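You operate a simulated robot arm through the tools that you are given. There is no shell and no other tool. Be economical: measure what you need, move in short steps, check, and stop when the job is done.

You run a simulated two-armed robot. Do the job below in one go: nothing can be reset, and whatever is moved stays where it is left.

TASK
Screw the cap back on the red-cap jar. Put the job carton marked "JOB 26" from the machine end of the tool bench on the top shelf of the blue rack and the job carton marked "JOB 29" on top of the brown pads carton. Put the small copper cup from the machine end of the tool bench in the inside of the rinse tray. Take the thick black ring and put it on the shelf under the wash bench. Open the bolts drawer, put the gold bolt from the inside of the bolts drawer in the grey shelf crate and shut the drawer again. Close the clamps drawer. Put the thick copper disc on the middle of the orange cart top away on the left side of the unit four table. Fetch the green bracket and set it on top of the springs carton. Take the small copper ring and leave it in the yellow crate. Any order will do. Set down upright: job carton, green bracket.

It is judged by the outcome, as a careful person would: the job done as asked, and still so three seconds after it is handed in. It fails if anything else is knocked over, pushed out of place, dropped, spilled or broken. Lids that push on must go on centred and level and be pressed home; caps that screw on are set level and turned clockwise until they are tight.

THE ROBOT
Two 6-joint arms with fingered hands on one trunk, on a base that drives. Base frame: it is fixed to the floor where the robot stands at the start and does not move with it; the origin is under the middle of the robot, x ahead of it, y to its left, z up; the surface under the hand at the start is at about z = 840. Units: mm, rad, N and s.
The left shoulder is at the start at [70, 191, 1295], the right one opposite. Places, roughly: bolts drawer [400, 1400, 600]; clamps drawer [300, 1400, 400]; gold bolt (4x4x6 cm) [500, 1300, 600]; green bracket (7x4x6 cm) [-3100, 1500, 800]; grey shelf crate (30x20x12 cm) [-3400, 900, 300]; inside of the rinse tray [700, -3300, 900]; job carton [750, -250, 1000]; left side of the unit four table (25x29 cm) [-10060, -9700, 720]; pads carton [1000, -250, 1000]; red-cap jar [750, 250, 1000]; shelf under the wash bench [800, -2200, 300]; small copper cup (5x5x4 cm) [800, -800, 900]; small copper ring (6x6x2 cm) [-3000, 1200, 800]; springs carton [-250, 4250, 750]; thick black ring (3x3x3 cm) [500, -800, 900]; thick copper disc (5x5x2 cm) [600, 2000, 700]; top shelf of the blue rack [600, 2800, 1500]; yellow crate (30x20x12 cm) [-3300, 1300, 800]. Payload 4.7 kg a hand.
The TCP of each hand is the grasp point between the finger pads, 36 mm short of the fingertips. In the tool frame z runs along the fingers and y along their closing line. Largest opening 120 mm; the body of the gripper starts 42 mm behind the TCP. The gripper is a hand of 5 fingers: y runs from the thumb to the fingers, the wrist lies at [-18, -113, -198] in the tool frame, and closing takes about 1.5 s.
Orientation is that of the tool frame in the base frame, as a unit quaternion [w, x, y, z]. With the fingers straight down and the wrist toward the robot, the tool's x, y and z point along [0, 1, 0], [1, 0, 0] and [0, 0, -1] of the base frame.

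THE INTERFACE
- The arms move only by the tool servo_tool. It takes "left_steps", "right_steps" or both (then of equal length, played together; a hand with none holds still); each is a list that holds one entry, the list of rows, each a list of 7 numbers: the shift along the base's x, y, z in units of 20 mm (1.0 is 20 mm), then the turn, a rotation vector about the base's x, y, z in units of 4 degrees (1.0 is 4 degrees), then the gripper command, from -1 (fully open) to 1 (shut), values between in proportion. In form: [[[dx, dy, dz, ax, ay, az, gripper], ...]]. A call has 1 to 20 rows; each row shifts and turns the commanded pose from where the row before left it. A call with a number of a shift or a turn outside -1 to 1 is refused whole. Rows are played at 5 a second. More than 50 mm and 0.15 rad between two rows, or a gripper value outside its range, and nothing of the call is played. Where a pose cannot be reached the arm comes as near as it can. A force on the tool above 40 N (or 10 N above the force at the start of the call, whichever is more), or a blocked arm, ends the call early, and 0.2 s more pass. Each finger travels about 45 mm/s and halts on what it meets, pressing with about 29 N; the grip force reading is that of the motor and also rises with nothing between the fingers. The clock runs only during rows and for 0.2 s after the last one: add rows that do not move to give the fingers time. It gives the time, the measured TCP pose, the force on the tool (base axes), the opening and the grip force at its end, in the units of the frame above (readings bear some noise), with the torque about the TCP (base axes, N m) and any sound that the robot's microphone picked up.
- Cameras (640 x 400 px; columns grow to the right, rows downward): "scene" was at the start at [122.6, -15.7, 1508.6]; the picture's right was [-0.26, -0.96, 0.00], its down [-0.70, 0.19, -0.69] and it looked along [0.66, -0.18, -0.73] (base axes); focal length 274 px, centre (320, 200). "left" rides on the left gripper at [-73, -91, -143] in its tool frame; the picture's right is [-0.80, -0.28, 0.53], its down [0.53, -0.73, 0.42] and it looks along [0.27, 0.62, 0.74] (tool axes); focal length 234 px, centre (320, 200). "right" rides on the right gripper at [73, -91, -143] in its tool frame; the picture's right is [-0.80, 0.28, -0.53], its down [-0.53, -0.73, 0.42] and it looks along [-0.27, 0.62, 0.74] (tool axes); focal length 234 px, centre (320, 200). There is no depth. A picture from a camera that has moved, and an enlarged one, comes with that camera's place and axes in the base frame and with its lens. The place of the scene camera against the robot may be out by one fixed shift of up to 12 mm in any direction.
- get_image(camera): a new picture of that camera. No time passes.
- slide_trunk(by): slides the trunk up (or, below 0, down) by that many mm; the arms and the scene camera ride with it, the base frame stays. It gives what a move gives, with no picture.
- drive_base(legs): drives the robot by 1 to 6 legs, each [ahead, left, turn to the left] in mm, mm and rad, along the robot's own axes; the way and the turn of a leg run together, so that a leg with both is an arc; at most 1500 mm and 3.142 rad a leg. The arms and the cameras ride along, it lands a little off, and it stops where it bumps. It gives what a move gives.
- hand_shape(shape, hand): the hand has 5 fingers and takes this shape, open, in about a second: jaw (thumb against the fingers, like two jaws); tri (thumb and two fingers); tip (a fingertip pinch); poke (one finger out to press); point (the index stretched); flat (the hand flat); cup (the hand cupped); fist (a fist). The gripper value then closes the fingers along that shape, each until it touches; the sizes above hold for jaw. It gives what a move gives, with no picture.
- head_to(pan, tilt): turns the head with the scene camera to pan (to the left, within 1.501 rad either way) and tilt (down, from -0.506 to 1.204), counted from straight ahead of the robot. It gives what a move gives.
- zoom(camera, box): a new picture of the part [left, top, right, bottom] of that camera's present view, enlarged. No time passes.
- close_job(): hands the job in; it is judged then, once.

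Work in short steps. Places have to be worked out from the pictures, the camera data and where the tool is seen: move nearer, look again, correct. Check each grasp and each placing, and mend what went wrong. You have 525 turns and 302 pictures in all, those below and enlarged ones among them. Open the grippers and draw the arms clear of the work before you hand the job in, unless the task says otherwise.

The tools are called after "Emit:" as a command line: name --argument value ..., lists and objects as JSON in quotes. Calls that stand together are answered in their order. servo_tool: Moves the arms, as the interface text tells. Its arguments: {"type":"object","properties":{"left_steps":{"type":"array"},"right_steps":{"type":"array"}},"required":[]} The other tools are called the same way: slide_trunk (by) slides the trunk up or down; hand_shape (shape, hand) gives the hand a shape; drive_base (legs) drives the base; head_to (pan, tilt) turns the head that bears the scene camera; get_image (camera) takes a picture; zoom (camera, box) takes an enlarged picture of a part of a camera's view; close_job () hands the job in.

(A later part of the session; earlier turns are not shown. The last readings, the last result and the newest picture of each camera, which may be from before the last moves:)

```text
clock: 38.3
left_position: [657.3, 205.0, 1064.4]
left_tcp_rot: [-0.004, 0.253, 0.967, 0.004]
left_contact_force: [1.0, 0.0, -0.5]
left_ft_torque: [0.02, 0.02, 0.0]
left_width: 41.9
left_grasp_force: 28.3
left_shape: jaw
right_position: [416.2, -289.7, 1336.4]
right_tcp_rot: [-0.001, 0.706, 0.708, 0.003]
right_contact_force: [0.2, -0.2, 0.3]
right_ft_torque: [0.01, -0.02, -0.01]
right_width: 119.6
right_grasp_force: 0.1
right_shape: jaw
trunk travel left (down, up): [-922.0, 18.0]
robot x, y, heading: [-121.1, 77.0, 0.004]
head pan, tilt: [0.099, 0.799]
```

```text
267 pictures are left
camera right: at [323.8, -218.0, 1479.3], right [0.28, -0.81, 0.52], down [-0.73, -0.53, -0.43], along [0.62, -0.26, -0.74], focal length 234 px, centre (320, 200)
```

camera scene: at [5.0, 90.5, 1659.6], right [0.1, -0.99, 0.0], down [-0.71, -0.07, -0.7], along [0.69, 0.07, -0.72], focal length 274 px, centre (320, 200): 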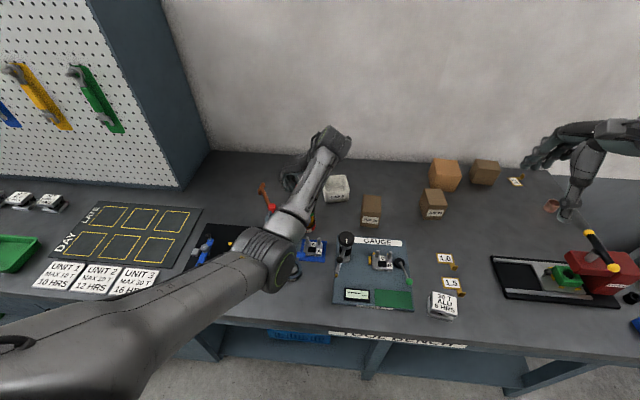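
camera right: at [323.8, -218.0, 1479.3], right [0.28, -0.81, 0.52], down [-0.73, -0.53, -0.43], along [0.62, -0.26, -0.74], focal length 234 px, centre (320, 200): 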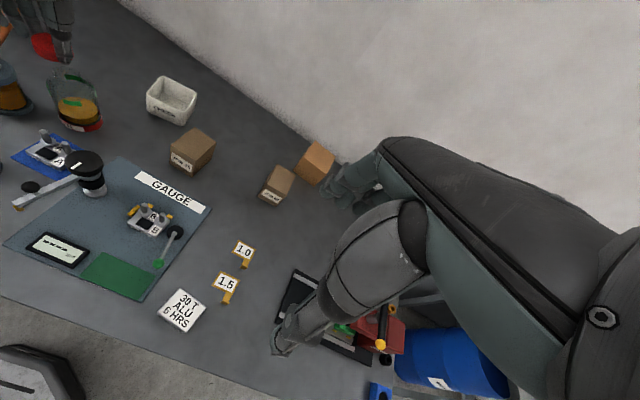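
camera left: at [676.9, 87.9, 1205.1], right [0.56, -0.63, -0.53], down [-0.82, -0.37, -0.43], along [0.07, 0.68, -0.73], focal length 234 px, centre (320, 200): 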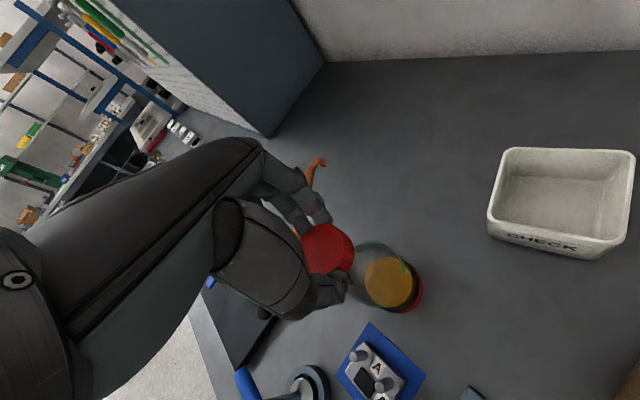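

Emit:
zoom --camera "left" --box '[280, 210, 440, 320]'

Emit:
zoom --camera "right" --box '[10, 10, 130, 140]'

```text
3.64 times, centred on (360, 265) of left
camera zoom: at [676.9, 87.9, 1205.1], right [0.56, -0.63, -0.53], down [-0.82, -0.37, -0.43], along [0.07, 0.68, -0.73], focal length 852 px, centre (174, -36)
```

zoom: 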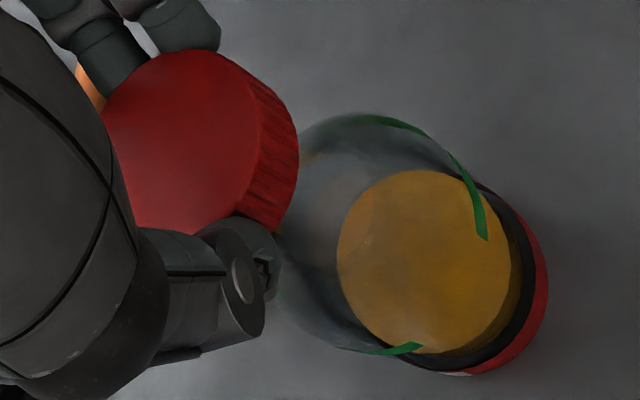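

```text
3.08 times, centred on (70, 75) of right
camera zoom: at [323.8, -218.0, 1479.3], right [0.28, -0.81, 0.52], down [-0.73, -0.53, -0.43], along [0.62, -0.26, -0.74], focal length 720 px, centre (1089, 585)
```

zoom: 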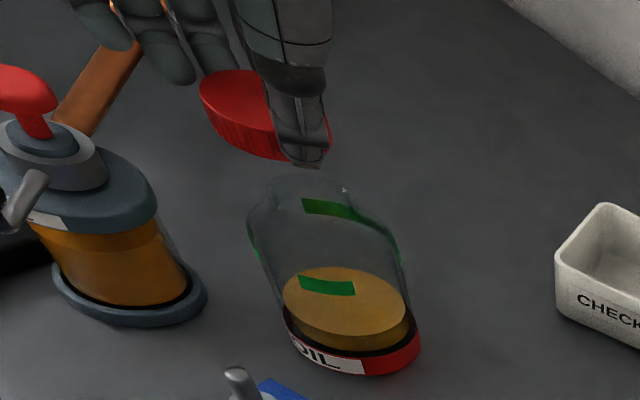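

Cap centre (658.7, 203) and jar axis (659, 202.5) agree. I lower gently until there is contact.

Emit:
servo_tool --left_steps '[[[0, 0, -0.7, 0, 0, 0, 1], [0, 0, -0.7, 0, 0, 0, 1], [0, 0, -0.2, 0, 0, 0, 1], [0, 0, -0.2, 0, 0, 0, 1], [0, 0, -0.2, 0, 0, 0, 1], [0, 0, 0, 0, 0, 0, 1]]]'

Emit:
zoom --camera "right" --box '[10, 10, 130, 140]'

```text
clock: 39.7
left_position: [657.7, 204.2, 1023.0]
left_tcp_rot: [-0.004, 0.254, 0.967, 0.004]
left_contact_force: [-0.4, 0.2, 0.4]
left_ft_torque: [0.0, 0.0, 0.03]
left_width: 41.5
left_grasp_force: 28.8
left_shape: jaw
right_position: [415.9, -289.2, 1336.0]
right_tcp_rot: [-0.001, 0.706, 0.708, 0.003]
right_contact_force: [0.1, 0.7, -0.2]
right_ft_torque: [-0.02, -0.01, -0.01]
right_width: 119.6
right_grasp_force: 0.0
right_shape: jaw
trunk travel left (down, up): [-922.0, 18.0]
robot x, y, heading: [-119.2, 78.8, 0.003]
head pan, tilt: [0.099, 0.799]
```

```text
3.08 times, centred on (70, 75) of right
camera zoom: at [323.9, -217.7, 1479.3], right [0.28, -0.81, 0.52], down [-0.73, -0.53, -0.43], along [0.62, -0.26, -0.74], focal length 720 px, centre (1089, 585)
```

zoom: 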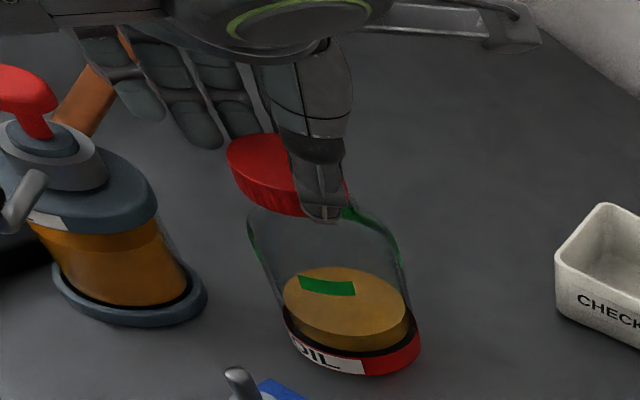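

Close to the neck now; I continue down in 3 mm steps watching the force.

Emit:
servo_tool --left_steps '[[[0, 0, -0.15, 0, 0, 0, 1], [0, 0, -0.15, 0, 0, 0, 1], [0, 0, -0.15, 0, 0, 0, 1], [0, 0, 0, 0, 0, 0, 1]]]'

```text
clock: 40.7
left_position: [659.3, 203.6, 1015.7]
left_tcp_rot: [-0.002, 0.253, 0.967, 0.005]
left_contact_force: [-0.8, 1.0, 8.1]
left_ft_torque: [0.14, -0.11, 0.05]
left_width: 41.7
left_grasp_force: 28.7
left_shape: jaw
right_position: [415.0, -289.6, 1336.3]
right_tcp_rot: [0.0, 0.706, 0.708, 0.004]
right_contact_force: [0.3, 0.0, 0.3]
right_ft_torque: [-0.03, 0.04, -0.02]
right_width: 119.7
right_grasp_force: 0.0
right_shape: jaw
trunk travel left (down, up): [-922.0, 18.0]
robot x, y, heading: [-121.4, 76.9, 0.001]
head pan, tilt: [0.099, 0.799]
```

Contact at z≈1016 with 8 N. I turn clockwise while following down slightly and watch the torque and height.

Emit:
servo_tool --left_steps '[[[0, 0, 0, 0, 0, -1, 1], [0, 0, 0, 0, 0, -1, 1], [0, 0, -0.02, 0, 0, -1, 1], [0, 0, -0.02, 0, 0, -1, 1], [0, 0, -0.02, 0, 0, -1, 1], [0, 0, -0.02, 0, 0, -1, 1], [0, 0, -0.02, 0, 0, -1, 1], [0, 0, -0.02, 0, 0, -1, 1], [0, 0, 0, 0, 0, 0, 1]]]'

Emit:
zoom --camera "right" --box '[10, 10, 130, 140]'

Emit:
zoom --camera "left" --box '[280, 210, 440, 320]'

```text
clock: 42.7
left_position: [656.0, 203.6, 1013.8]
left_tcp_rot: [-0.001, 0.511, 0.86, 0.005]
left_contact_force: [1.3, 0.9, 16.1]
left_ft_torque: [-0.01, -0.33, 0.21]
left_width: 42.6
left_grasp_force: 29.2
left_shape: jaw
right_position: [414.0, -289.8, 1336.8]
right_tcp_rot: [-0.001, 0.706, 0.708, 0.004]
right_contact_force: [0.3, -0.6, -1.5]
right_ft_torque: [0.02, 0.01, -0.01]
right_width: 119.8
right_grasp_force: 0.1
right_shape: jaw
trunk travel left (down, up): [-922.0, 18.0]
robot x, y, heading: [-115.4, 78.0, -0.003]
head pan, tilt: [0.099, 0.799]
```

```text
3.08 times, centred on (70, 75) of right
camera zoom: at [321.8, -218.1, 1480.0], right [0.28, -0.81, 0.52], down [-0.73, -0.53, -0.43], along [0.62, -0.26, -0.74], focal length 720 px, centre (1089, 585)
```

zoom: 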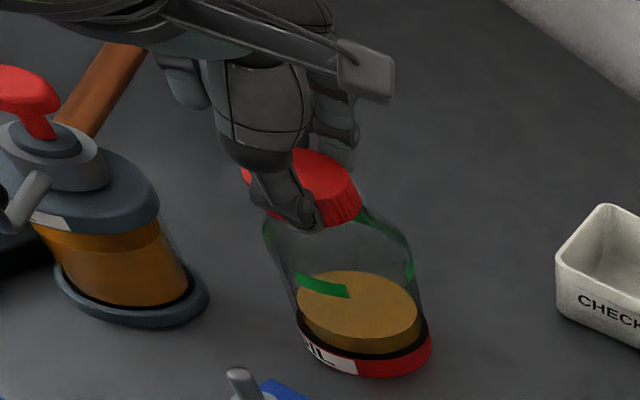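

```text
3.64 times, centred on (360, 265) of left
camera zoom: at [610.5, 94.0, 1155.1], right [0.14, -0.83, -0.53], down [-0.9, 0.12, -0.43], along [0.42, 0.54, -0.73], focal length 852 px, centre (174, -36)
```

zoom: 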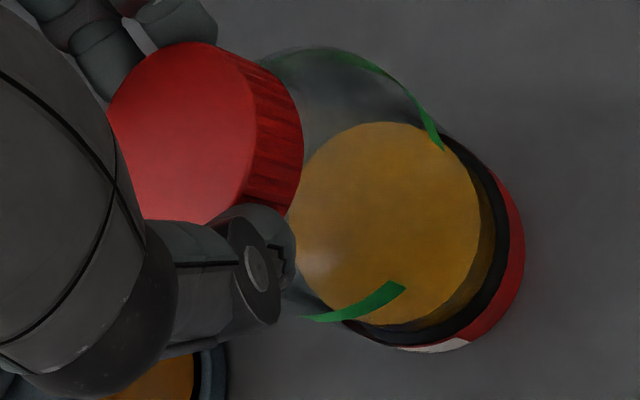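

The jar seems to have slid a bit with the turn. I lift 10 mm to release it and look at how it stands.

Emit:
servo_tool --left_steps '[[[0, 0, 0.25, 0, 0, 0, 1], [0, 0, 0.25, 0, 0, 0, 1], [0, 0, 0.25, 0, 0, 0, 1], [0, 0, 0, 0, 0, 0, 1]]]'

Emit:
zoom --camera "right" --box '[10, 10, 130, 140]'

Emit:
zoom --camera "left" --box '[280, 210, 440, 320]'

```text
clock: 43.7
left_position: [657.6, 204.1, 1025.1]
left_tcp_rot: [-0.003, 0.509, 0.861, 0.005]
left_contact_force: [-0.1, -0.1, -0.8]
left_ft_torque: [-0.01, -0.01, 0.01]
left_width: 42.0
left_grasp_force: 28.5
left_shape: jaw
right_position: [416.2, -289.3, 1336.1]
right_tcp_rot: [-0.001, 0.706, 0.709, 0.003]
right_contact_force: [0.6, -0.3, 0.1]
right_ft_torque: [-0.02, -0.01, -0.02]
right_width: 119.8
right_grasp_force: 0.1
right_shape: jaw
trunk travel left (down, up): [-922.0, 18.0]
robot x, y, heading: [-120.1, 76.2, 0.002]
head pan, tilt: [0.099, 0.799]
```

```text
3.08 times, centred on (70, 75) of right
camera zoom: at [324.1, -217.7, 1479.2], right [0.28, -0.81, 0.52], down [-0.73, -0.53, -0.43], along [0.62, -0.26, -0.74], focal length 720 px, centre (1089, 585)
```

zoom: 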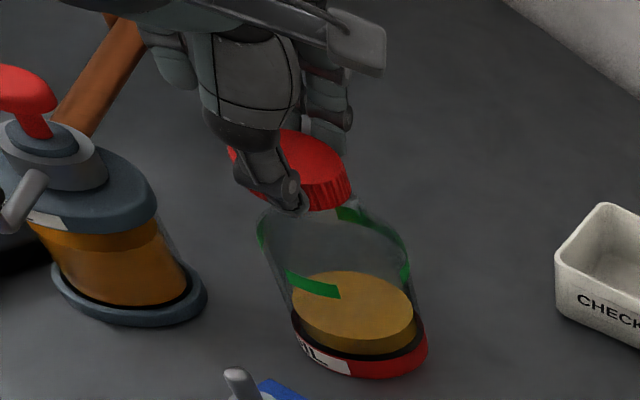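

```text
3.64 times, centred on (360, 265) of left
camera zoom: at [611.9, 95.3, 1166.5], right [0.14, -0.83, -0.53], down [-0.9, 0.12, -0.42], along [0.42, 0.54, -0.73], focal length 852 px, centre (174, -36)
```

zoom: 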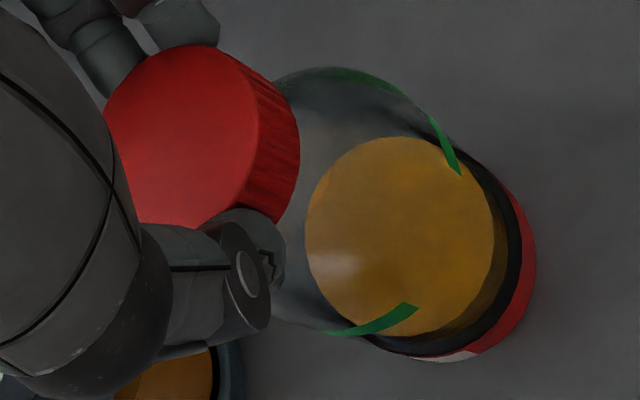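

The cap had gone over the neck (contact 7 mm below the rim) but the unheld jar turns with it, so I will hold the jar with the right hand. First I lift the cap clear and look straight down on the jar.

Emit:
servo_tool --left_steps '[[[0, 0, 1, 0, 0, 0, 1], [0, 0, 1, 0, 0, 0, 1], [0, 0, 1, 0, 0, -1, 1], [0, 0, 1, 0, 0, -1, 1], [0, 0, 1, 0, 0, -1, 1], [0, 0, 1, 0, 0, -1, 1], [0.9, 0.9, 0.2, 0, 0, -1, 1], [0.9, 0.9, 0, 0, 0, -1, 1], [0.9, 0.9, 0, 0, 0, -1, 1], [0.9, 0.9, 0, 0, 0, -0.5, 1], [0.9, 0.9, 0, 0, 0, 0, 1], [0, 0, 0, 0, 0, 0, 1]]]'

Emit:
zoom --camera "left" --box '[400, 220, 560, 340]'

Emit:
get_image --camera "left"

```text
clock: 46.3
left_position: [748.1, 294.4, 1150.9]
left_tcp_rot: [-0.001, 0.715, 0.699, 0.005]
left_contact_force: [-0.5, 0.3, -0.1]
left_ft_torque: [0.02, -0.01, -0.01]
left_width: 42.6
left_grasp_force: 28.9
left_shape: jaw
right_position: [416.7, -288.9, 1335.1]
right_tcp_rot: [0.0, 0.706, 0.708, 0.004]
right_contact_force: [0.7, 0.2, 0.0]
right_ft_torque: [0.03, -0.03, -0.01]
right_width: 119.7
right_grasp_force: 0.0
right_shape: jaw
trunk travel left (down, up): [-922.0, 18.0]
robot x, y, heading: [-117.2, 75.0, 0.0]
head pan, tilt: [0.099, 0.799]
```

```text
3.33 times, centred on (480, 280) of left
camera zoom: at [653.2, 222.5, 1293.0], right [-0.29, -0.79, -0.53], down [-0.72, 0.55, -0.43], along [0.63, 0.26, -0.73], focal length 781 px, centre (-213, -67)
```

zoom: 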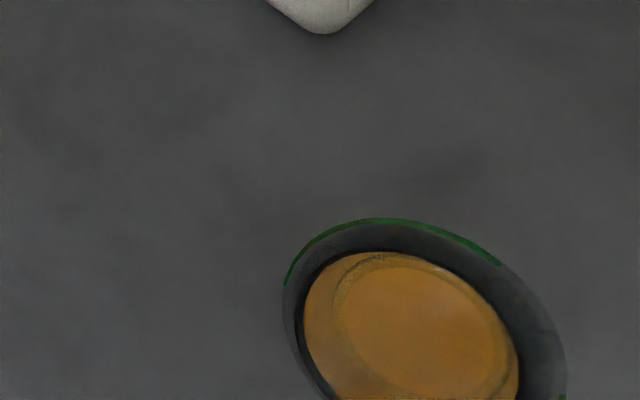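

```text
258 pictures are left
camera left: at [653.2, 222.5, 1293.0], right [-0.29, -0.79, -0.53], down [-0.72, 0.55, -0.43], along [0.63, 0.26, -0.73], focal length 234 px, centre (320, 200)
```

left: 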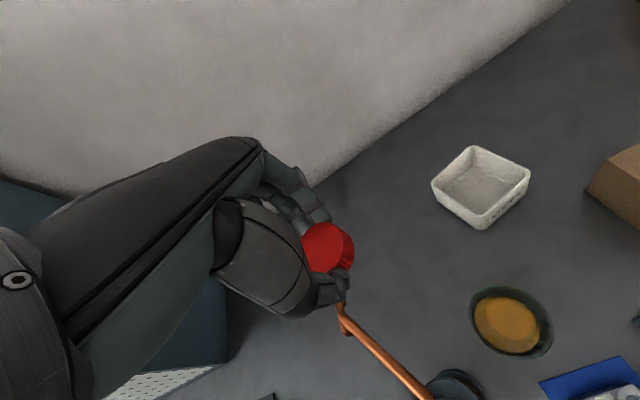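

Straight-down view puts the jar axis at (657, 195). I now bring the right hand round, yawing −45° while coming in high.

Emit:
servo_tool --right_steps '[[[0.5, 0.9, -0.7, 0, 0, -1, -1], [0.5, 0.9, -0.7, 0, 0, -1, -1], [0.5, 0.9, -0.7, 0, 0, -1, -1], [0.5, 0.9, -0.7, 0, 0, -1, -1], [0.5, 0.9, -0.7, 0, 0, -1, -1], [0.5, 0.9, -0.7, 0, 0, -1, -1], [0.5, 0.9, -0.7, 0, 0, -1, -1], [0.5, 0.9, -0.7, 0, 0, -1, -1], [0.5, 0.9, -0.7, 0, 0, -1, -1], [0.5, 0.9, -0.7, 0, 0, -1, -1], [0.5, 0.9, -0.7, 0, 0, -1, -1], [0.5, 0.9, -0.7, 0, 0, -0.25, -1], [0, 0, 0, 0, 0, 0, -1]]]'

```text
clock: 49.1
left_position: [748.7, 295.5, 1151.1]
left_tcp_rot: [0.0, 0.715, 0.699, 0.006]
left_contact_force: [0.1, 0.2, -0.2]
left_ft_torque: [0.04, -0.01, 0.03]
left_width: 42.7
left_grasp_force: 28.7
left_shape: jaw
right_position: [548.1, -222.9, 1109.2]
right_tcp_rot: [0.0, 0.923, 0.384, 0.003]
right_contact_force: [0.3, -0.4, -0.1]
right_ft_torque: [0.0, 0.0, -0.01]
right_width: 119.6
right_grasp_force: 0.2
right_shape: jaw
right hand out of reach, approached as far as the arm can: row 1, 2, 3, 4, 5, 6, 7
trunk travel left (down, up): [-922.0, 18.0]
robot x, y, heading: [-118.2, 76.8, -0.0]
head pan, tilt: [0.099, 0.799]
```

Yaw done. Next I tilt the hand up 55° about its closing line while moving to the pre-grasp point in front of the jar.

Emit:
servo_tool --right_steps '[[[0.1, 0.97, -0.3, 0.695, -0.695, 0, -1], [0.1, 0.97, -0.3, 0.695, -0.695, 0, -1], [0.1, 0.97, -0.3, 0.695, -0.695, 0, -1], [0.1, 0.97, -0.3, 0.695, -0.695, 0, -1], [0.1, 0.97, -0.3, 0.695, -0.695, 0, -1], [0.1, 0.97, -0.3, 0.695, -0.695, 0, -1], [0.1, 0.97, -0.3, 0.695, -0.695, 0, -1], [0.1, 0.97, -0.3, 0.695, -0.695, 0, -1], [0.1, 0.97, -0.3, 0.695, -0.695, 0, -1], [0.1, 0.97, -0.3, 0.695, -0.695, 0, -1], [0.1, 0.97, -0.3, 0.695, -0.695, 0, -1], [0.1, 0.97, -0.3, 0.695, -0.695, 0, -1], [0.1, 0.97, -0.3, 0.695, -0.695, 0, -1], [0.1, 0.97, -0.3, 0.695, -0.695, 0, -1], [0, 0, 0, 0, 0, 0, -1]]]'

Emit:
get_image --camera "right"

Emit:
get_image --camera "scene"

```text
clock: 51.5
left_position: [747.6, 294.6, 1151.3]
left_tcp_rot: [-0.001, 0.715, 0.699, 0.005]
left_contact_force: [-0.1, 0.3, 0.1]
left_ft_torque: [0.0, 0.02, 0.01]
left_width: 42.5
left_grasp_force: 29.0
left_shape: jaw
right_position: [583.6, -97.6, 1044.3]
right_tcp_rot: [-0.059, 0.871, 0.368, 0.319]
right_contact_force: [-0.7, -0.4, 0.8]
right_ft_torque: [0.01, -0.02, -0.01]
right_width: 120.0
right_grasp_force: 0.1
right_shape: jaw
trunk travel left (down, up): [-922.0, 18.0]
robot x, y, heading: [-119.1, 78.2, -0.0]
head pan, tilt: [0.099, 0.799]
stopped in row 11 (right hand): the arm was blocked; the commanded pose is now the measured one
```

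```text
257 pictures are left
camera right: at [486.6, -36.6, 1188.4], right [-0.5, -0.86, -0.03], down [-0.56, 0.35, -0.75], along [0.66, -0.36, -0.66], focal length 234 px, centre (320, 200)
```

right: 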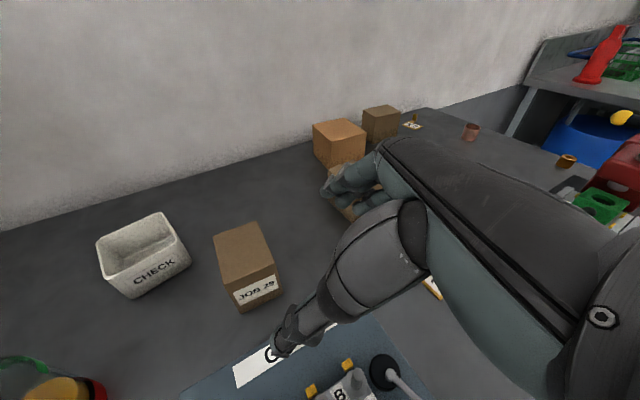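

```text
256 pictures are left
camera scene: at [5.2, 90.9, 1659.6], right [0.1, -0.99, 0.0], down [-0.71, -0.07, -0.7], along [0.69, 0.07, -0.72], focal length 274 px, centre (320, 200)
```

scene: 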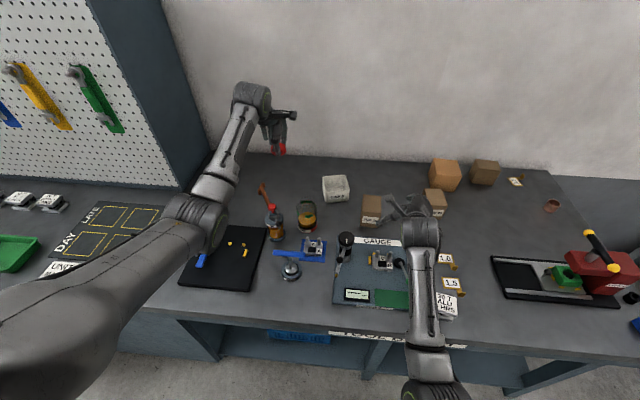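

The arm got blocked (likely a joint limit) with this yaw. I undo the tilt and yaw back to zero, to approach from the robot's right side instead.

Emit:
servo_tool --right_steps '[[[0, -0.3, 0.3, -0.695, 0.695, 0, -1], [0, -0.3, 0.3, -0.695, 0.695, 0, -1], [0, -0.3, 0.3, -0.695, 0.695, 0, -1], [0, -0.3, 0.3, -0.695, 0.695, 0, -1], [0, -0.3, 0.3, -0.695, 0.695, 0, -1], [0, -0.3, 0.3, -0.695, 0.695, 0, -1], [0, -0.3, 0.3, -0.695, 0.695, 0, -1], [0, -0.3, 0, -0.695, 0.695, 0, -1], [0, -0.3, 0, -0.695, 0.695, 0, -1], [0.3, 0, 0, 0, 0, 1, -1], [0.3, 0, 0, 0, 0, 1, -1], [0.3, 0, 0, 0, 0, 1, -1], [0.3, 0, 0, 0, 0, 1, -1], [0.3, 0, 0, 0, 0, 1, -1], [0.3, 0, 0, 0, 0, 1, -1], [0.3, 0, 0, 0, 0, 1, -1], [0.3, 0, 0, 0, 0, 1, -1], [0.3, 0, 0, 0, 0, 1, -1], [0.3, 0, 0, 0, 0, 1, -1], [0.3, 0, 0, 0, 0, 1, -1]]]'

```text
clock: 55.7
left_position: [747.8, 294.8, 1150.3]
left_tcp_rot: [-0.001, 0.715, 0.699, 0.005]
left_contact_force: [0.4, 0.1, -0.4]
left_ft_torque: [0.03, 0.05, 0.02]
left_width: 42.5
left_grasp_force: 29.3
left_shape: jaw
right_position: [650.5, -151.8, 1084.5]
right_tcp_rot: [0.032, 0.692, 0.719, 0.054]
right_contact_force: [-0.1, 0.4, 0.3]
right_ft_torque: [-0.01, 0.01, 0.02]
right_width: 119.7
right_grasp_force: 0.1
right_shape: jaw
trunk travel left (down, up): [-922.0, 18.0]
robot x, y, heading: [-123.1, 79.4, -0.002]
head pan, tilt: [0.099, 0.799]
```

Now I tilt about x to point the right hand leftward and slightly down, while moving toward the jar.

Emit:
servo_tool --right_steps '[[[0, 0.2, 0.1, 1, 0.17, 0, -1], [0, 0.2, 0.1, 1, 0.17, 0, -1], [0, 0.2, 0.1, 1, 0.17, 0, -1], [0, 0.2, 0.1, 1, 0.17, 0, -1], [0, 0.2, 0.1, 1, 0.17, 0, -1], [0, 0.2, 0.1, 1, 0.17, 0, -1], [0, 0.2, 0.1, 1, 0.17, 0, -1], [0, 0.2, 0.1, 1, 0.17, 0, -1], [0, 0.2, 0, 1, 0.17, 0, -1], [0, 0.2, 0, 1, 0.17, 0, -1], [0, 0.2, 0, 1, 0, 0, -1], [0, 0.2, 0, 1, 0, 0, -1], [0, 0, 0, 0, 0, 0, -1]]]'

Emit:
get_image --camera "scene"

```text
clock: 58.5
left_position: [747.8, 294.4, 1151.2]
left_tcp_rot: [-0.001, 0.715, 0.699, 0.006]
left_contact_force: [0.9, 0.1, 0.0]
left_ft_torque: [-0.02, 0.01, -0.02]
left_width: 42.2
left_grasp_force: 28.8
left_shape: jaw
right_position: [650.9, -102.4, 1102.3]
right_tcp_rot: [-0.293, 0.645, 0.638, 0.303]
right_contact_force: [0.9, 0.8, 0.0]
right_ft_torque: [0.0, 0.0, -0.02]
right_width: 119.7
right_grasp_force: 0.0
right_shape: jaw
trunk travel left (down, up): [-922.0, 18.0]
robot x, y, heading: [-121.6, 75.4, -0.001]
head pan, tilt: [0.099, 0.799]
```

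```text
255 pictures are left
camera scene: at [5.3, 91.0, 1659.6], right [0.1, -0.99, 0.0], down [-0.71, -0.07, -0.7], along [0.69, 0.07, -0.72], focal length 274 px, centre (320, 200)
```

scene: 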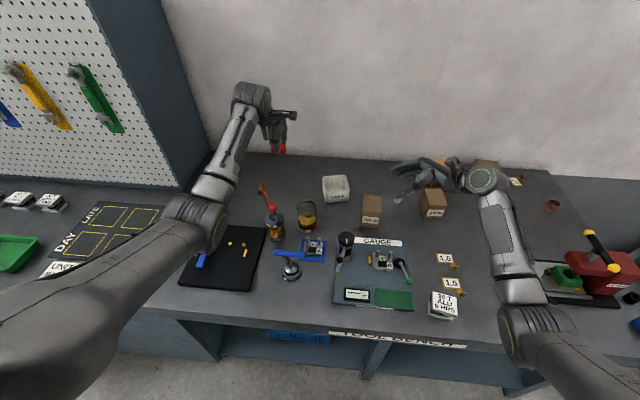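

Orientation works (pointing left, 40° down). I move to the pre-grasp point 120 mm short of the jar.

Emit:
servo_tool --right_steps '[[[0, 0.93, -0.48, 0, 0, 0, -1], [0, 0.93, -0.48, 0, 0, 0, -1], [0, 0.93, -0.48, 0, 0, 0, -1], [0, 0.93, -0.48, 0, 0, 0, -1], [0, 0.93, -0.48, 0, 0, 0, -1], [0.06, 0.93, -0.48, 0, 0, 0, -1], [0.06, 0.93, -0.48, 0, 0, 0, -1], [0.06, 0.93, -0.48, 0, 0, 0, -1], [0.06, 0.93, -0.48, 0, 0, 0, -1], [0.06, 0.93, -0.48, 0, 0, 0, -1], [0, 0.93, -0.48, 0, 0, 0, -1], [0, 0, 0, 0, 0, 0, -1]]]'

Emit:
get_image --camera "scene"

Emit:
get_image --camera "left"

```text
clock: 61.1
left_position: [747.7, 294.2, 1152.6]
left_tcp_rot: [-0.001, 0.716, 0.698, 0.005]
left_contact_force: [0.8, 0.1, -0.7]
left_ft_torque: [0.0, -0.01, 0.01]
left_width: 42.7
left_grasp_force: 28.8
left_shape: jaw
right_position: [655.4, 102.5, 995.1]
right_tcp_rot: [-0.294, 0.645, 0.638, 0.301]
right_contact_force: [-0.1, -0.2, -0.6]
right_ft_torque: [0.01, -0.02, 0.02]
right_width: 119.7
right_grasp_force: 0.0
right_shape: jaw
trunk travel left (down, up): [-922.0, 18.0]
robot x, y, heading: [-118.6, 73.9, -0.002]
head pan, tilt: [0.099, 0.799]
```

```text
254 pictures are left
camera scene: at [5.3, 90.4, 1659.6], right [0.1, -0.99, 0.0], down [-0.71, -0.07, -0.7], along [0.69, 0.07, -0.72], focal length 274 px, centre (320, 200)
```

scene: 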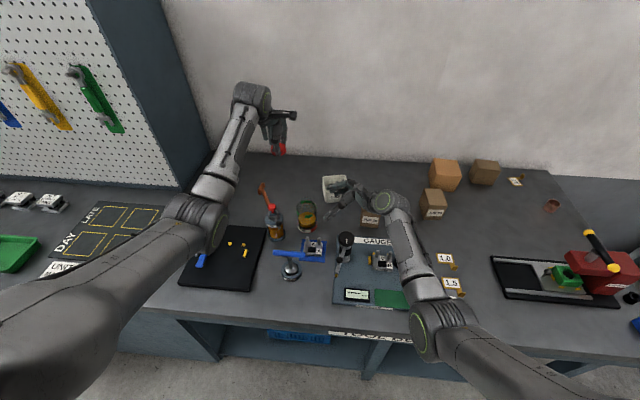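

```text
253 pictures are left
camera left: at [653.4, 222.2, 1292.6], right [-0.29, -0.79, -0.53], down [-0.72, 0.55, -0.42], along [0.63, 0.26, -0.73], focal length 234 px, centre (320, 200)
```

left: 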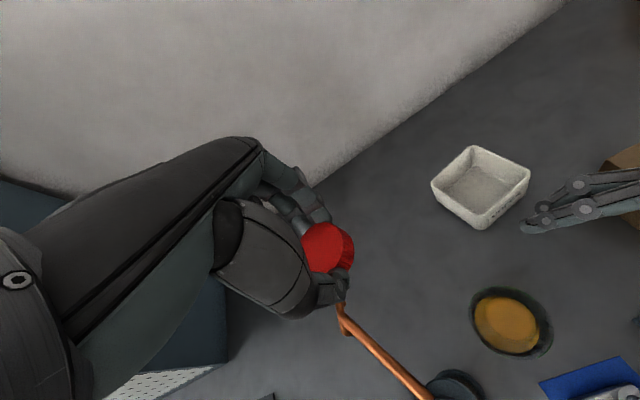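

Clear of the CHECK box. I advance along the tool direction so the jar comes between the fingers, then look.

Emit:
servo_tool --right_steps '[[[0, 0.92, -0.77, 0, 0, 0, -1], [0, 0.92, -0.77, 0, 0, 0, -1], [0, 0.92, -0.77, 0, 0, 0, -1], [0.05, 0.92, -0.77, 0, 0, 0, -1], [0, 0, 0, 0, 0, 0, -1]]]'

Emit:
zoom --camera "left" --box '[400, 240, 640, 400]'

Emit:
get_image --camera "right"

```text
clock: 62.3
left_position: [748.6, 294.4, 1152.1]
left_tcp_rot: [0.0, 0.715, 0.699, 0.005]
left_contact_force: [0.2, 0.0, 0.0]
left_ft_torque: [0.02, -0.02, -0.02]
left_width: 42.4
left_grasp_force: 29.1
left_shape: jaw
right_position: [658.1, 175.9, 935.8]
right_tcp_rot: [-0.293, 0.645, 0.638, 0.301]
right_contact_force: [0.6, -0.1, -0.5]
right_ft_torque: [0.02, 0.0, 0.04]
right_width: 119.8
right_grasp_force: 0.1
right_shape: jaw
trunk travel left (down, up): [-922.0, 18.0]
robot x, y, heading: [-118.1, 78.2, -0.006]
head pan, tilt: [0.099, 0.799]
```

```text
2.50 times, centred on (520, 320) of left
camera zoom: at [653.4, 222.2, 1292.7], right [-0.29, -0.79, -0.53], down [-0.72, 0.55, -0.42], along [0.63, 0.26, -0.73], focal length 585 px, centre (-180, -100)
```

zoom: 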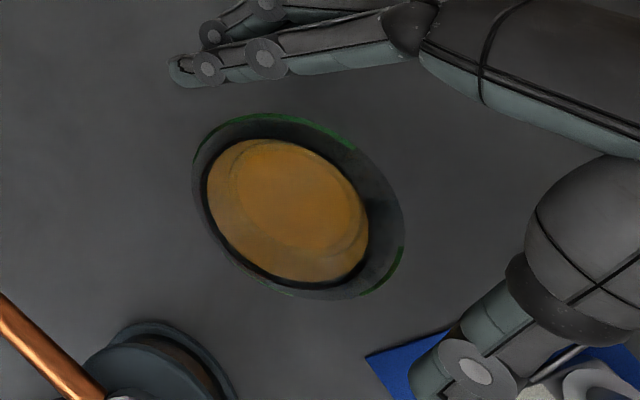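

```text
251 pictures are left
camera right: at [565.3, 113.5, 1083.1], right [0.27, -0.92, -0.27], down [-0.73, -0.01, -0.69], along [0.63, 0.38, -0.68], focal length 234 px, centre (320, 200)
```

right: 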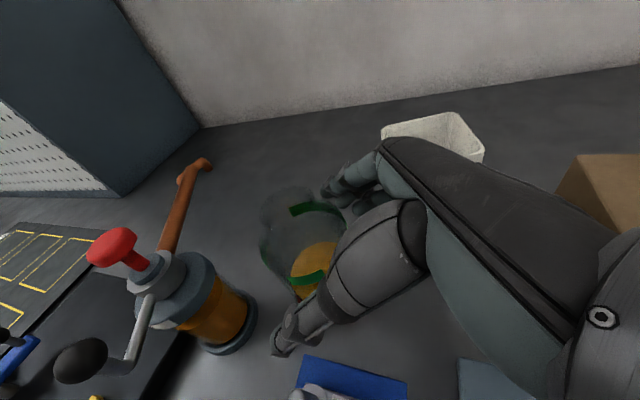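

The jar is between the fingers. I advance the last 18 mm and close on it.

Emit:
servo_tool --right_steps '[[[0, 0.9, -0.6, 0, 0, 0, -1], [0, 0, 0, 0, 0, 0, 1], [0, 0, 0, 0, 0, 0, 1], [0, 0, 0, 0, 0, 0, 1], [0, 0, 0, 0, 0, 0, 1], [0, 0, 0, 0, 0, 0, 1], [0, 0, 0, 0, 0, 0, 1], [0, 0, 0, 0, 0, 0, 1], [0, 0, 0, 0, 0, 0, 1]]]'

Emit:
zoom --camera "left" --box '[400, 240, 640, 400]'

Emit:
get_image --camera "scene"

```text
clock: 64.3
left_position: [747.4, 295.1, 1150.7]
left_tcp_rot: [0.0, 0.715, 0.699, 0.006]
left_contact_force: [-0.1, -1.0, -0.6]
left_ft_torque: [-0.03, 0.0, 0.0]
left_width: 42.4
left_grasp_force: 28.7
left_shape: jaw
right_position: [658.9, 194.4, 923.7]
right_tcp_rot: [-0.294, 0.646, 0.637, 0.302]
right_contact_force: [0.7, 0.1, -0.5]
right_ft_torque: [0.01, -0.05, 0.02]
right_width: 59.1
right_grasp_force: 28.8
right_shape: jaw
trunk travel left (down, up): [-922.0, 18.0]
robot x, y, heading: [-121.5, 76.4, -0.0]
head pan, tilt: [0.099, 0.799]
```

```text
2.50 times, centred on (520, 320) of left
camera zoom: at [653.4, 222.8, 1292.6], right [-0.29, -0.79, -0.53], down [-0.72, 0.55, -0.42], along [0.63, 0.26, -0.73], focal length 585 px, centre (-180, -100)
```

zoom: 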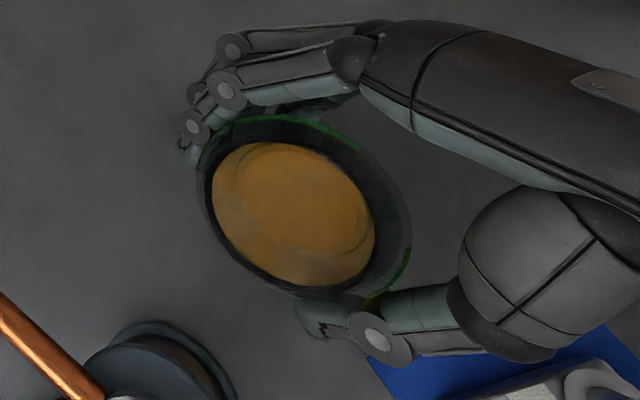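

```text
249 pictures are left
camera scene: at [5.3, 91.2, 1659.6], right [0.1, -0.99, 0.0], down [-0.71, -0.07, -0.7], along [0.69, 0.07, -0.72], focal length 274 px, centre (320, 200)
```

scene: 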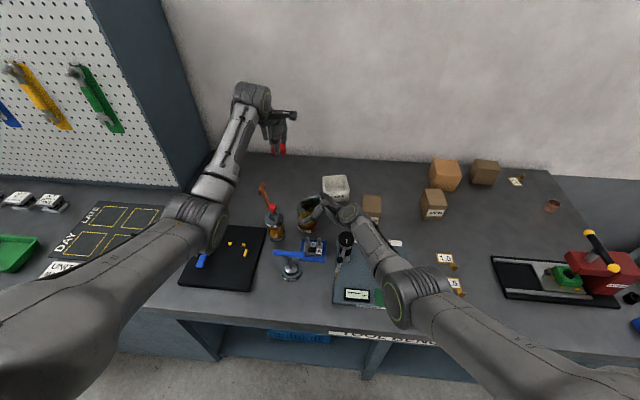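

Jar held. I enlarge the straight-down view for an accurate neck centre.

Emit:
zoom --camera "left" --box '[460, 280, 580, 370]'

Emit:
zoom --camera "left" --box '[280, 205, 380, 280]'

```text
4.44 times, centred on (520, 325) of left
camera zoom: at [653.4, 222.8, 1292.6], right [-0.29, -0.79, -0.53], down [-0.72, 0.55, -0.42], along [0.63, 0.26, -0.73], focal length 1041 px, centre (-569, -356)
```

zoom: 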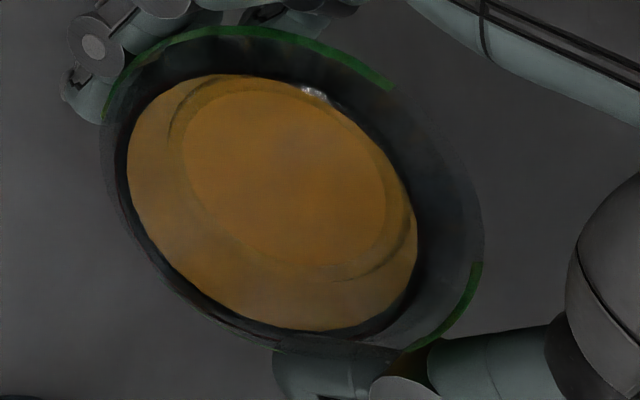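

```text
5.33 times, centred on (330, 242) of left
camera zoom: at [653.4, 222.8, 1292.6], right [-0.29, -0.79, -0.53], down [-0.72, 0.55, -0.42], along [0.63, 0.26, -0.73], focal length 1249 px, centre (267, -27)
```

zoom: 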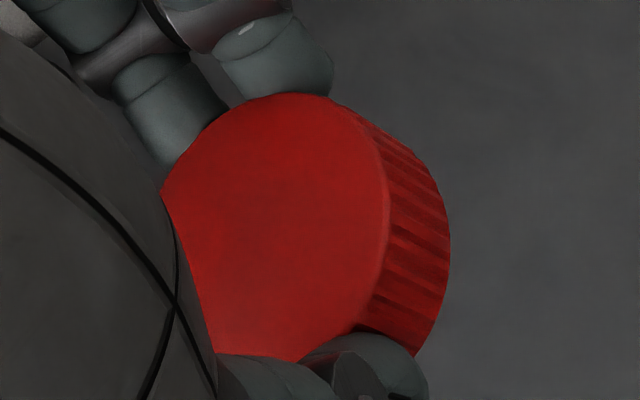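

Combining both hands' readings: target for the left TCP is about (657.5, 196). I move the cap over at height, then down to z≈1035.

Emit:
servo_tool --left_steps '[[[-0.9, -0.99, 0, 0, 0, 0, 1], [-0.9, -0.99, 0, 0, 0, 0, 1], [-0.9, -0.99, 0, 0, 0, 0, 1], [-0.9, -0.99, 0, 0, 0, 0, 1], [-0.9, -0.99, 0, 0, 0, 0, 1], [0, 0, -1, 0, 0, -0.3, 1], [0, 0, -1, 0, 0, 0, 1], [0, 0, -1, 0, 0, 0, 1], [0, 0, -1, 0, 0, 0, 1], [0, 0, -1, 0, 0, 0, 1], [0, 0, -0.7, 0, 0, 0, 1], [0, 0, 0, 0, 0, 0, 1]]]'

Emit:
get_image --camera "left"

Emit:
get_image --camera "scene"

```text
clock: 66.9
left_position: [656.7, 196.0, 1036.5]
left_tcp_rot: [0.0, 0.722, 0.692, 0.005]
left_contact_force: [0.7, 0.5, -0.3]
left_ft_torque: [0.0, -0.01, 0.0]
left_width: 42.5
left_grasp_force: 28.9
left_shape: jaw
right_position: [658.1, 193.4, 923.3]
right_tcp_rot: [-0.294, 0.645, 0.637, 0.301]
right_contact_force: [0.0, -0.2, 0.5]
right_ft_torque: [-0.03, -0.06, 0.03]
right_width: 59.3
right_grasp_force: 29.0
right_shape: jaw
trunk travel left (down, up): [-922.0, 18.0]
robot x, y, heading: [-123.4, 73.0, -0.002]
head pan, tilt: [0.099, 0.799]
```

```text
246 pictures are left
camera left: at [561.0, 126.3, 1177.6], right [-0.31, -0.79, -0.53], down [-0.71, 0.57, -0.42], along [0.64, 0.24, -0.73], focal length 234 px, centre (320, 200)
```

left: 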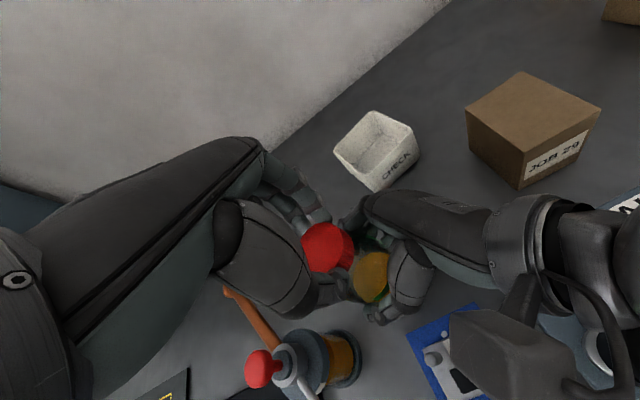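

```text
245 pictures are left
camera scene: at [5.3, 91.1, 1659.6], right [0.1, -0.99, 0.0], down [-0.71, -0.07, -0.7], along [0.69, 0.07, -0.72], focal length 274 px, centre (320, 200)
```

scene: 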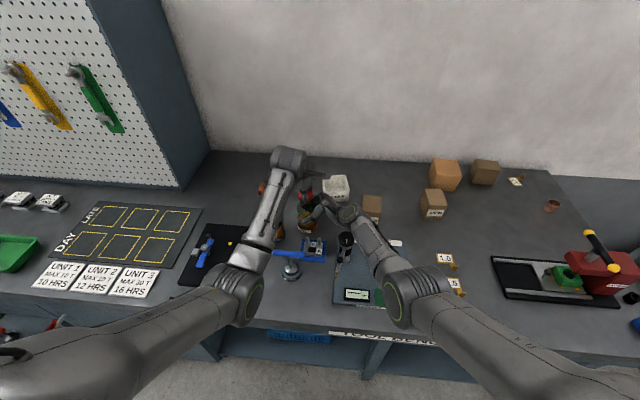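

Arms are clear of each other. I lower gently until contact.

Emit:
servo_tool --left_steps '[[[0.04, 0, -0.4, 0, 0, 0, 1], [0, 0, -0.3, 0, 0, 0, 1], [0, 0, -0.15, 0, 0, 0, 1], [0, 0, -0.15, 0, 0, 0, 1], [0, 0, -0.1, 0, 0, 0, 1], [0, 0, -0.1, 0, 0, 0, 1], [0, 0, 0, 0, 0, 0, 1]]]'

Emit:
zoom --camera "left" --box '[270, 200, 430, 320]'

```text
clock: 68.5
left_position: [658.4, 196.6, 1013.8]
left_tcp_rot: [0.001, 0.722, 0.692, 0.006]
left_contact_force: [-2.3, 0.3, 7.3]
left_ft_torque: [-0.03, 0.16, -0.01]
left_width: 42.4
left_grasp_force: 28.8
left_shape: jaw
right_position: [658.4, 195.0, 921.6]
right_tcp_rot: [-0.293, 0.645, 0.638, 0.302]
right_contact_force: [0.3, 0.2, -1.2]
right_ft_torque: [-0.06, -0.11, -0.01]
right_width: 59.2
right_grasp_force: 28.6
right_shape: jaw
trunk travel left (down, up): [-922.0, 18.0]
robot x, y, heading: [-119.5, 78.1, 0.0]
head pan, tilt: [0.099, 0.799]
```

```text
3.33 times, centred on (350, 260) of left
camera zoom: at [562.4, 125.4, 1155.5], right [-0.31, -0.79, -0.53], down [-0.7, 0.57, -0.43], along [0.64, 0.24, -0.73], focal length 781 px, centre (220, 0)
```

zoom: 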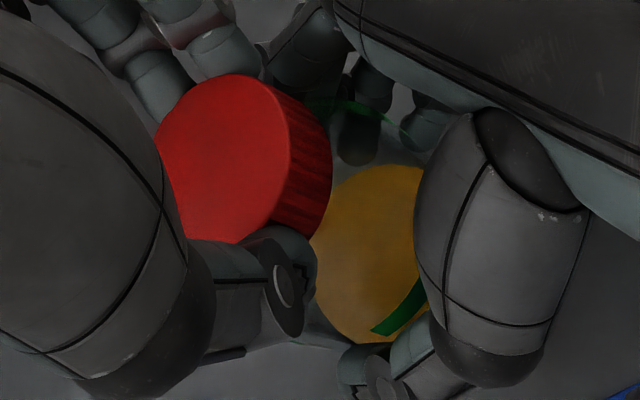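

Contact at 7 N with the jar held. I now turn clockwise 32° and read torque.

Emit:
servo_tool --left_steps '[[[0, 0, -0.02, 0, 0, -1, 1], [0, 0, -0.02, 0, 0, -1, 1], [0, 0, -0.02, 0, 0, -1, 1], [0, 0, -0.02, 0, 0, -1, 1], [0, 0, -0.02, 0, 0, -1, 1], [0, 0, -0.02, 0, 0, -1, 1], [0, 0, -0.02, 0, 0, -1, 1], [0, 0, -0.02, 0, 0, -1, 1], [0, 0, 0, 0, 0, 0, 1]]]'

Emit:
zoom --camera "left" --box '[270, 200, 430, 320]'

```text
clock: 70.5
left_position: [658.0, 196.8, 1010.8]
left_tcp_rot: [0.001, 0.885, 0.465, 0.006]
left_contact_force: [-1.7, -1.6, -0.1]
left_ft_torque: [-0.02, 0.06, -0.01]
left_width: 42.5
left_grasp_force: 28.8
left_shape: jaw
right_position: [659.2, 193.9, 923.2]
right_tcp_rot: [-0.294, 0.645, 0.638, 0.302]
right_contact_force: [2.4, 1.1, 0.4]
right_ft_torque: [-0.02, -0.01, -0.03]
right_width: 58.9
right_grasp_force: 28.7
right_shape: jaw
trunk travel left (down, up): [-922.0, 18.0]
robot x, y, heading: [-124.5, 82.6, -0.003]
head pan, tilt: [0.099, 0.799]
```

```text
3.33 times, centred on (350, 260) of left
camera zoom: at [540.2, 187.6, 1151.5], right [-0.68, -0.5, -0.53], down [-0.3, 0.85, -0.43], along [0.67, -0.13, -0.73], focal length 781 px, centre (220, 0)
```

zoom: 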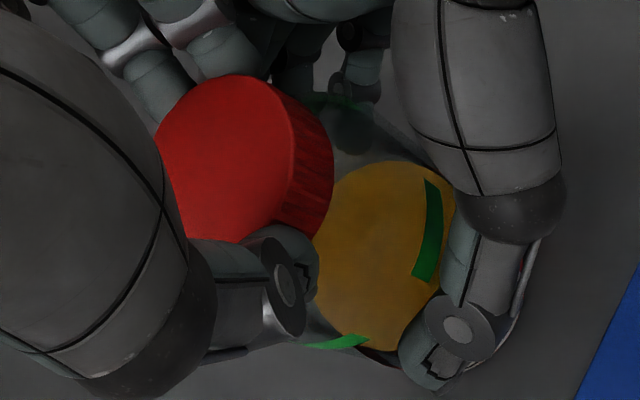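

The force vanished and the cap moved down: the thread seems to have caught. I continue clockwise with a slight follow-down.

Emit:
servo_tool --left_steps '[[[0, 0, -0.02, 0, 0, -1, 1], [0, 0, -0.02, 0, 0, -1, 1], [0, 0, -0.02, 0, 0, -1, 1], [0, 0, -0.02, 0, 0, -1, 1], [0, 0, -0.02, 0, 0, -1, 1], [0, 0, -0.02, 0, 0, -1, 1], [0, 0, -0.02, 0, 0, -1, 1], [0, 0, -0.02, 0, 0, -1, 1], [0, 0, -0.02, 0, 0, -1, 1], [0, 0, -0.02, 0, 0, -1, 1], [0, 0, -0.02, 0, 0, -1, 1], [0, 0, -0.02, 0, 0, -1, 1], [0, 0, 0, 0, 0, 0, 1]]]'

Emit:
get_image --camera "left"

```text
clock: 73.3
left_position: [657.9, 198.1, 1007.1]
left_tcp_rot: [0.003, 0.998, 0.066, 0.006]
left_contact_force: [12.5, 16.6, 16.9]
left_ft_torque: [-0.46, -0.63, 1.21]
left_width: 41.5
left_grasp_force: 29.5
left_shape: jaw
right_position: [657.8, 194.1, 921.8]
right_tcp_rot: [-0.294, 0.645, 0.638, 0.301]
right_contact_force: [-10.5, -12.7, -6.2]
right_ft_torque: [1.91, -0.97, -1.08]
right_width: 59.3
right_grasp_force: 29.1
right_shape: jaw
trunk travel left (down, up): [-922.0, 18.0]
robot x, y, heading: [-119.2, 77.2, 0.005]
head pan, tilt: [0.099, 0.799]
```

```text
242 pictures are left
camera left: at [573.0, 279.3, 1148.5], right [-0.83, 0.17, -0.54], down [0.44, 0.79, -0.42], along [0.35, -0.58, -0.73], focal length 234 px, centre (320, 200)
```

left: 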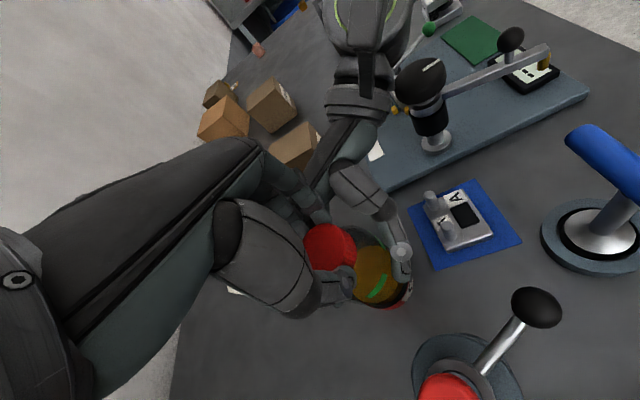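

Torque rose to 1.2 N·m, but the left fingers may be touching the right hand at this yaw. I open slightly, rise, yaw back, and inspect the cap.

Emit:
servo_tool --left_steps '[[[0, 0, 0, 0, 0, 0, 0.1], [0, 0, 0, 0, 0, 0, 0.1], [0, 0, 0, 0, 0, 0, 0.05], [0, 0, 0.5, 0, 0, 0, 0.05], [0, 0, 1, 0, 0, 0, 0.05], [0, 0, 1, 0, 0, 0, -0.2], [0, 0, 1, 0, 0, 0, -0.4], [0, 0, 0, 0, 0, 0, -0.4]]]'

Emit:
get_image --camera "left"

Emit:
get_image --camera "right"

```text
clock: 75.1
left_position: [659.0, 195.5, 1075.4]
left_tcp_rot: [0.003, 0.998, 0.066, 0.004]
left_contact_force: [0.5, 0.1, -0.9]
left_ft_torque: [-0.01, -0.01, -0.02]
left_width: 83.6
left_grasp_force: 0.1
left_shape: jaw
right_position: [658.3, 195.4, 923.5]
right_tcp_rot: [-0.293, 0.645, 0.638, 0.302]
right_contact_force: [0.5, -0.2, -0.3]
right_ft_torque: [0.0, -0.07, -0.02]
right_width: 59.3
right_grasp_force: 28.8
right_shape: jaw
trunk travel left (down, up): [-922.0, 18.0]
robot x, y, heading: [-119.7, 72.7, -0.005]
head pan, tilt: [0.099, 0.799]
```

```text
241 pictures are left
camera left: at [573.8, 277.1, 1216.8], right [-0.83, 0.17, -0.53], down [0.44, 0.79, -0.43], along [0.35, -0.59, -0.73], focal length 234 px, centre (320, 200)
```

left: 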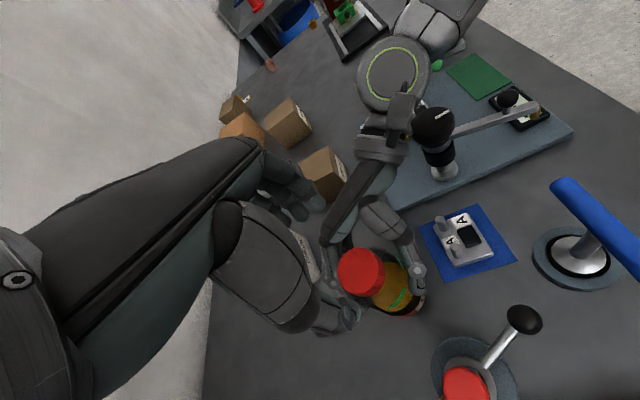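

```text
240 pictures are left
camera right: at [565.5, 133.4, 1070.3], right [0.27, -0.92, -0.27], down [-0.73, -0.01, -0.69], along [0.63, 0.38, -0.68], focal length 234 px, centre (320, 200)
```

right: 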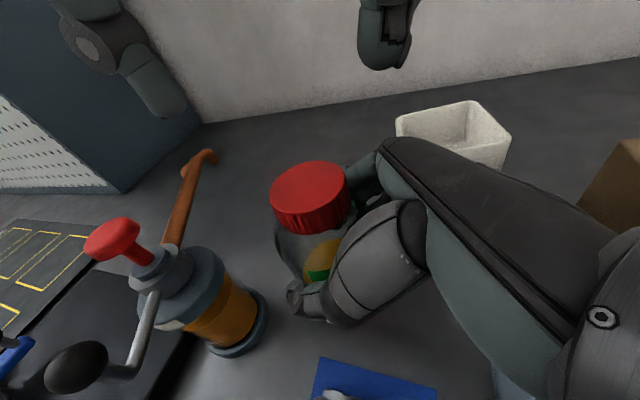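

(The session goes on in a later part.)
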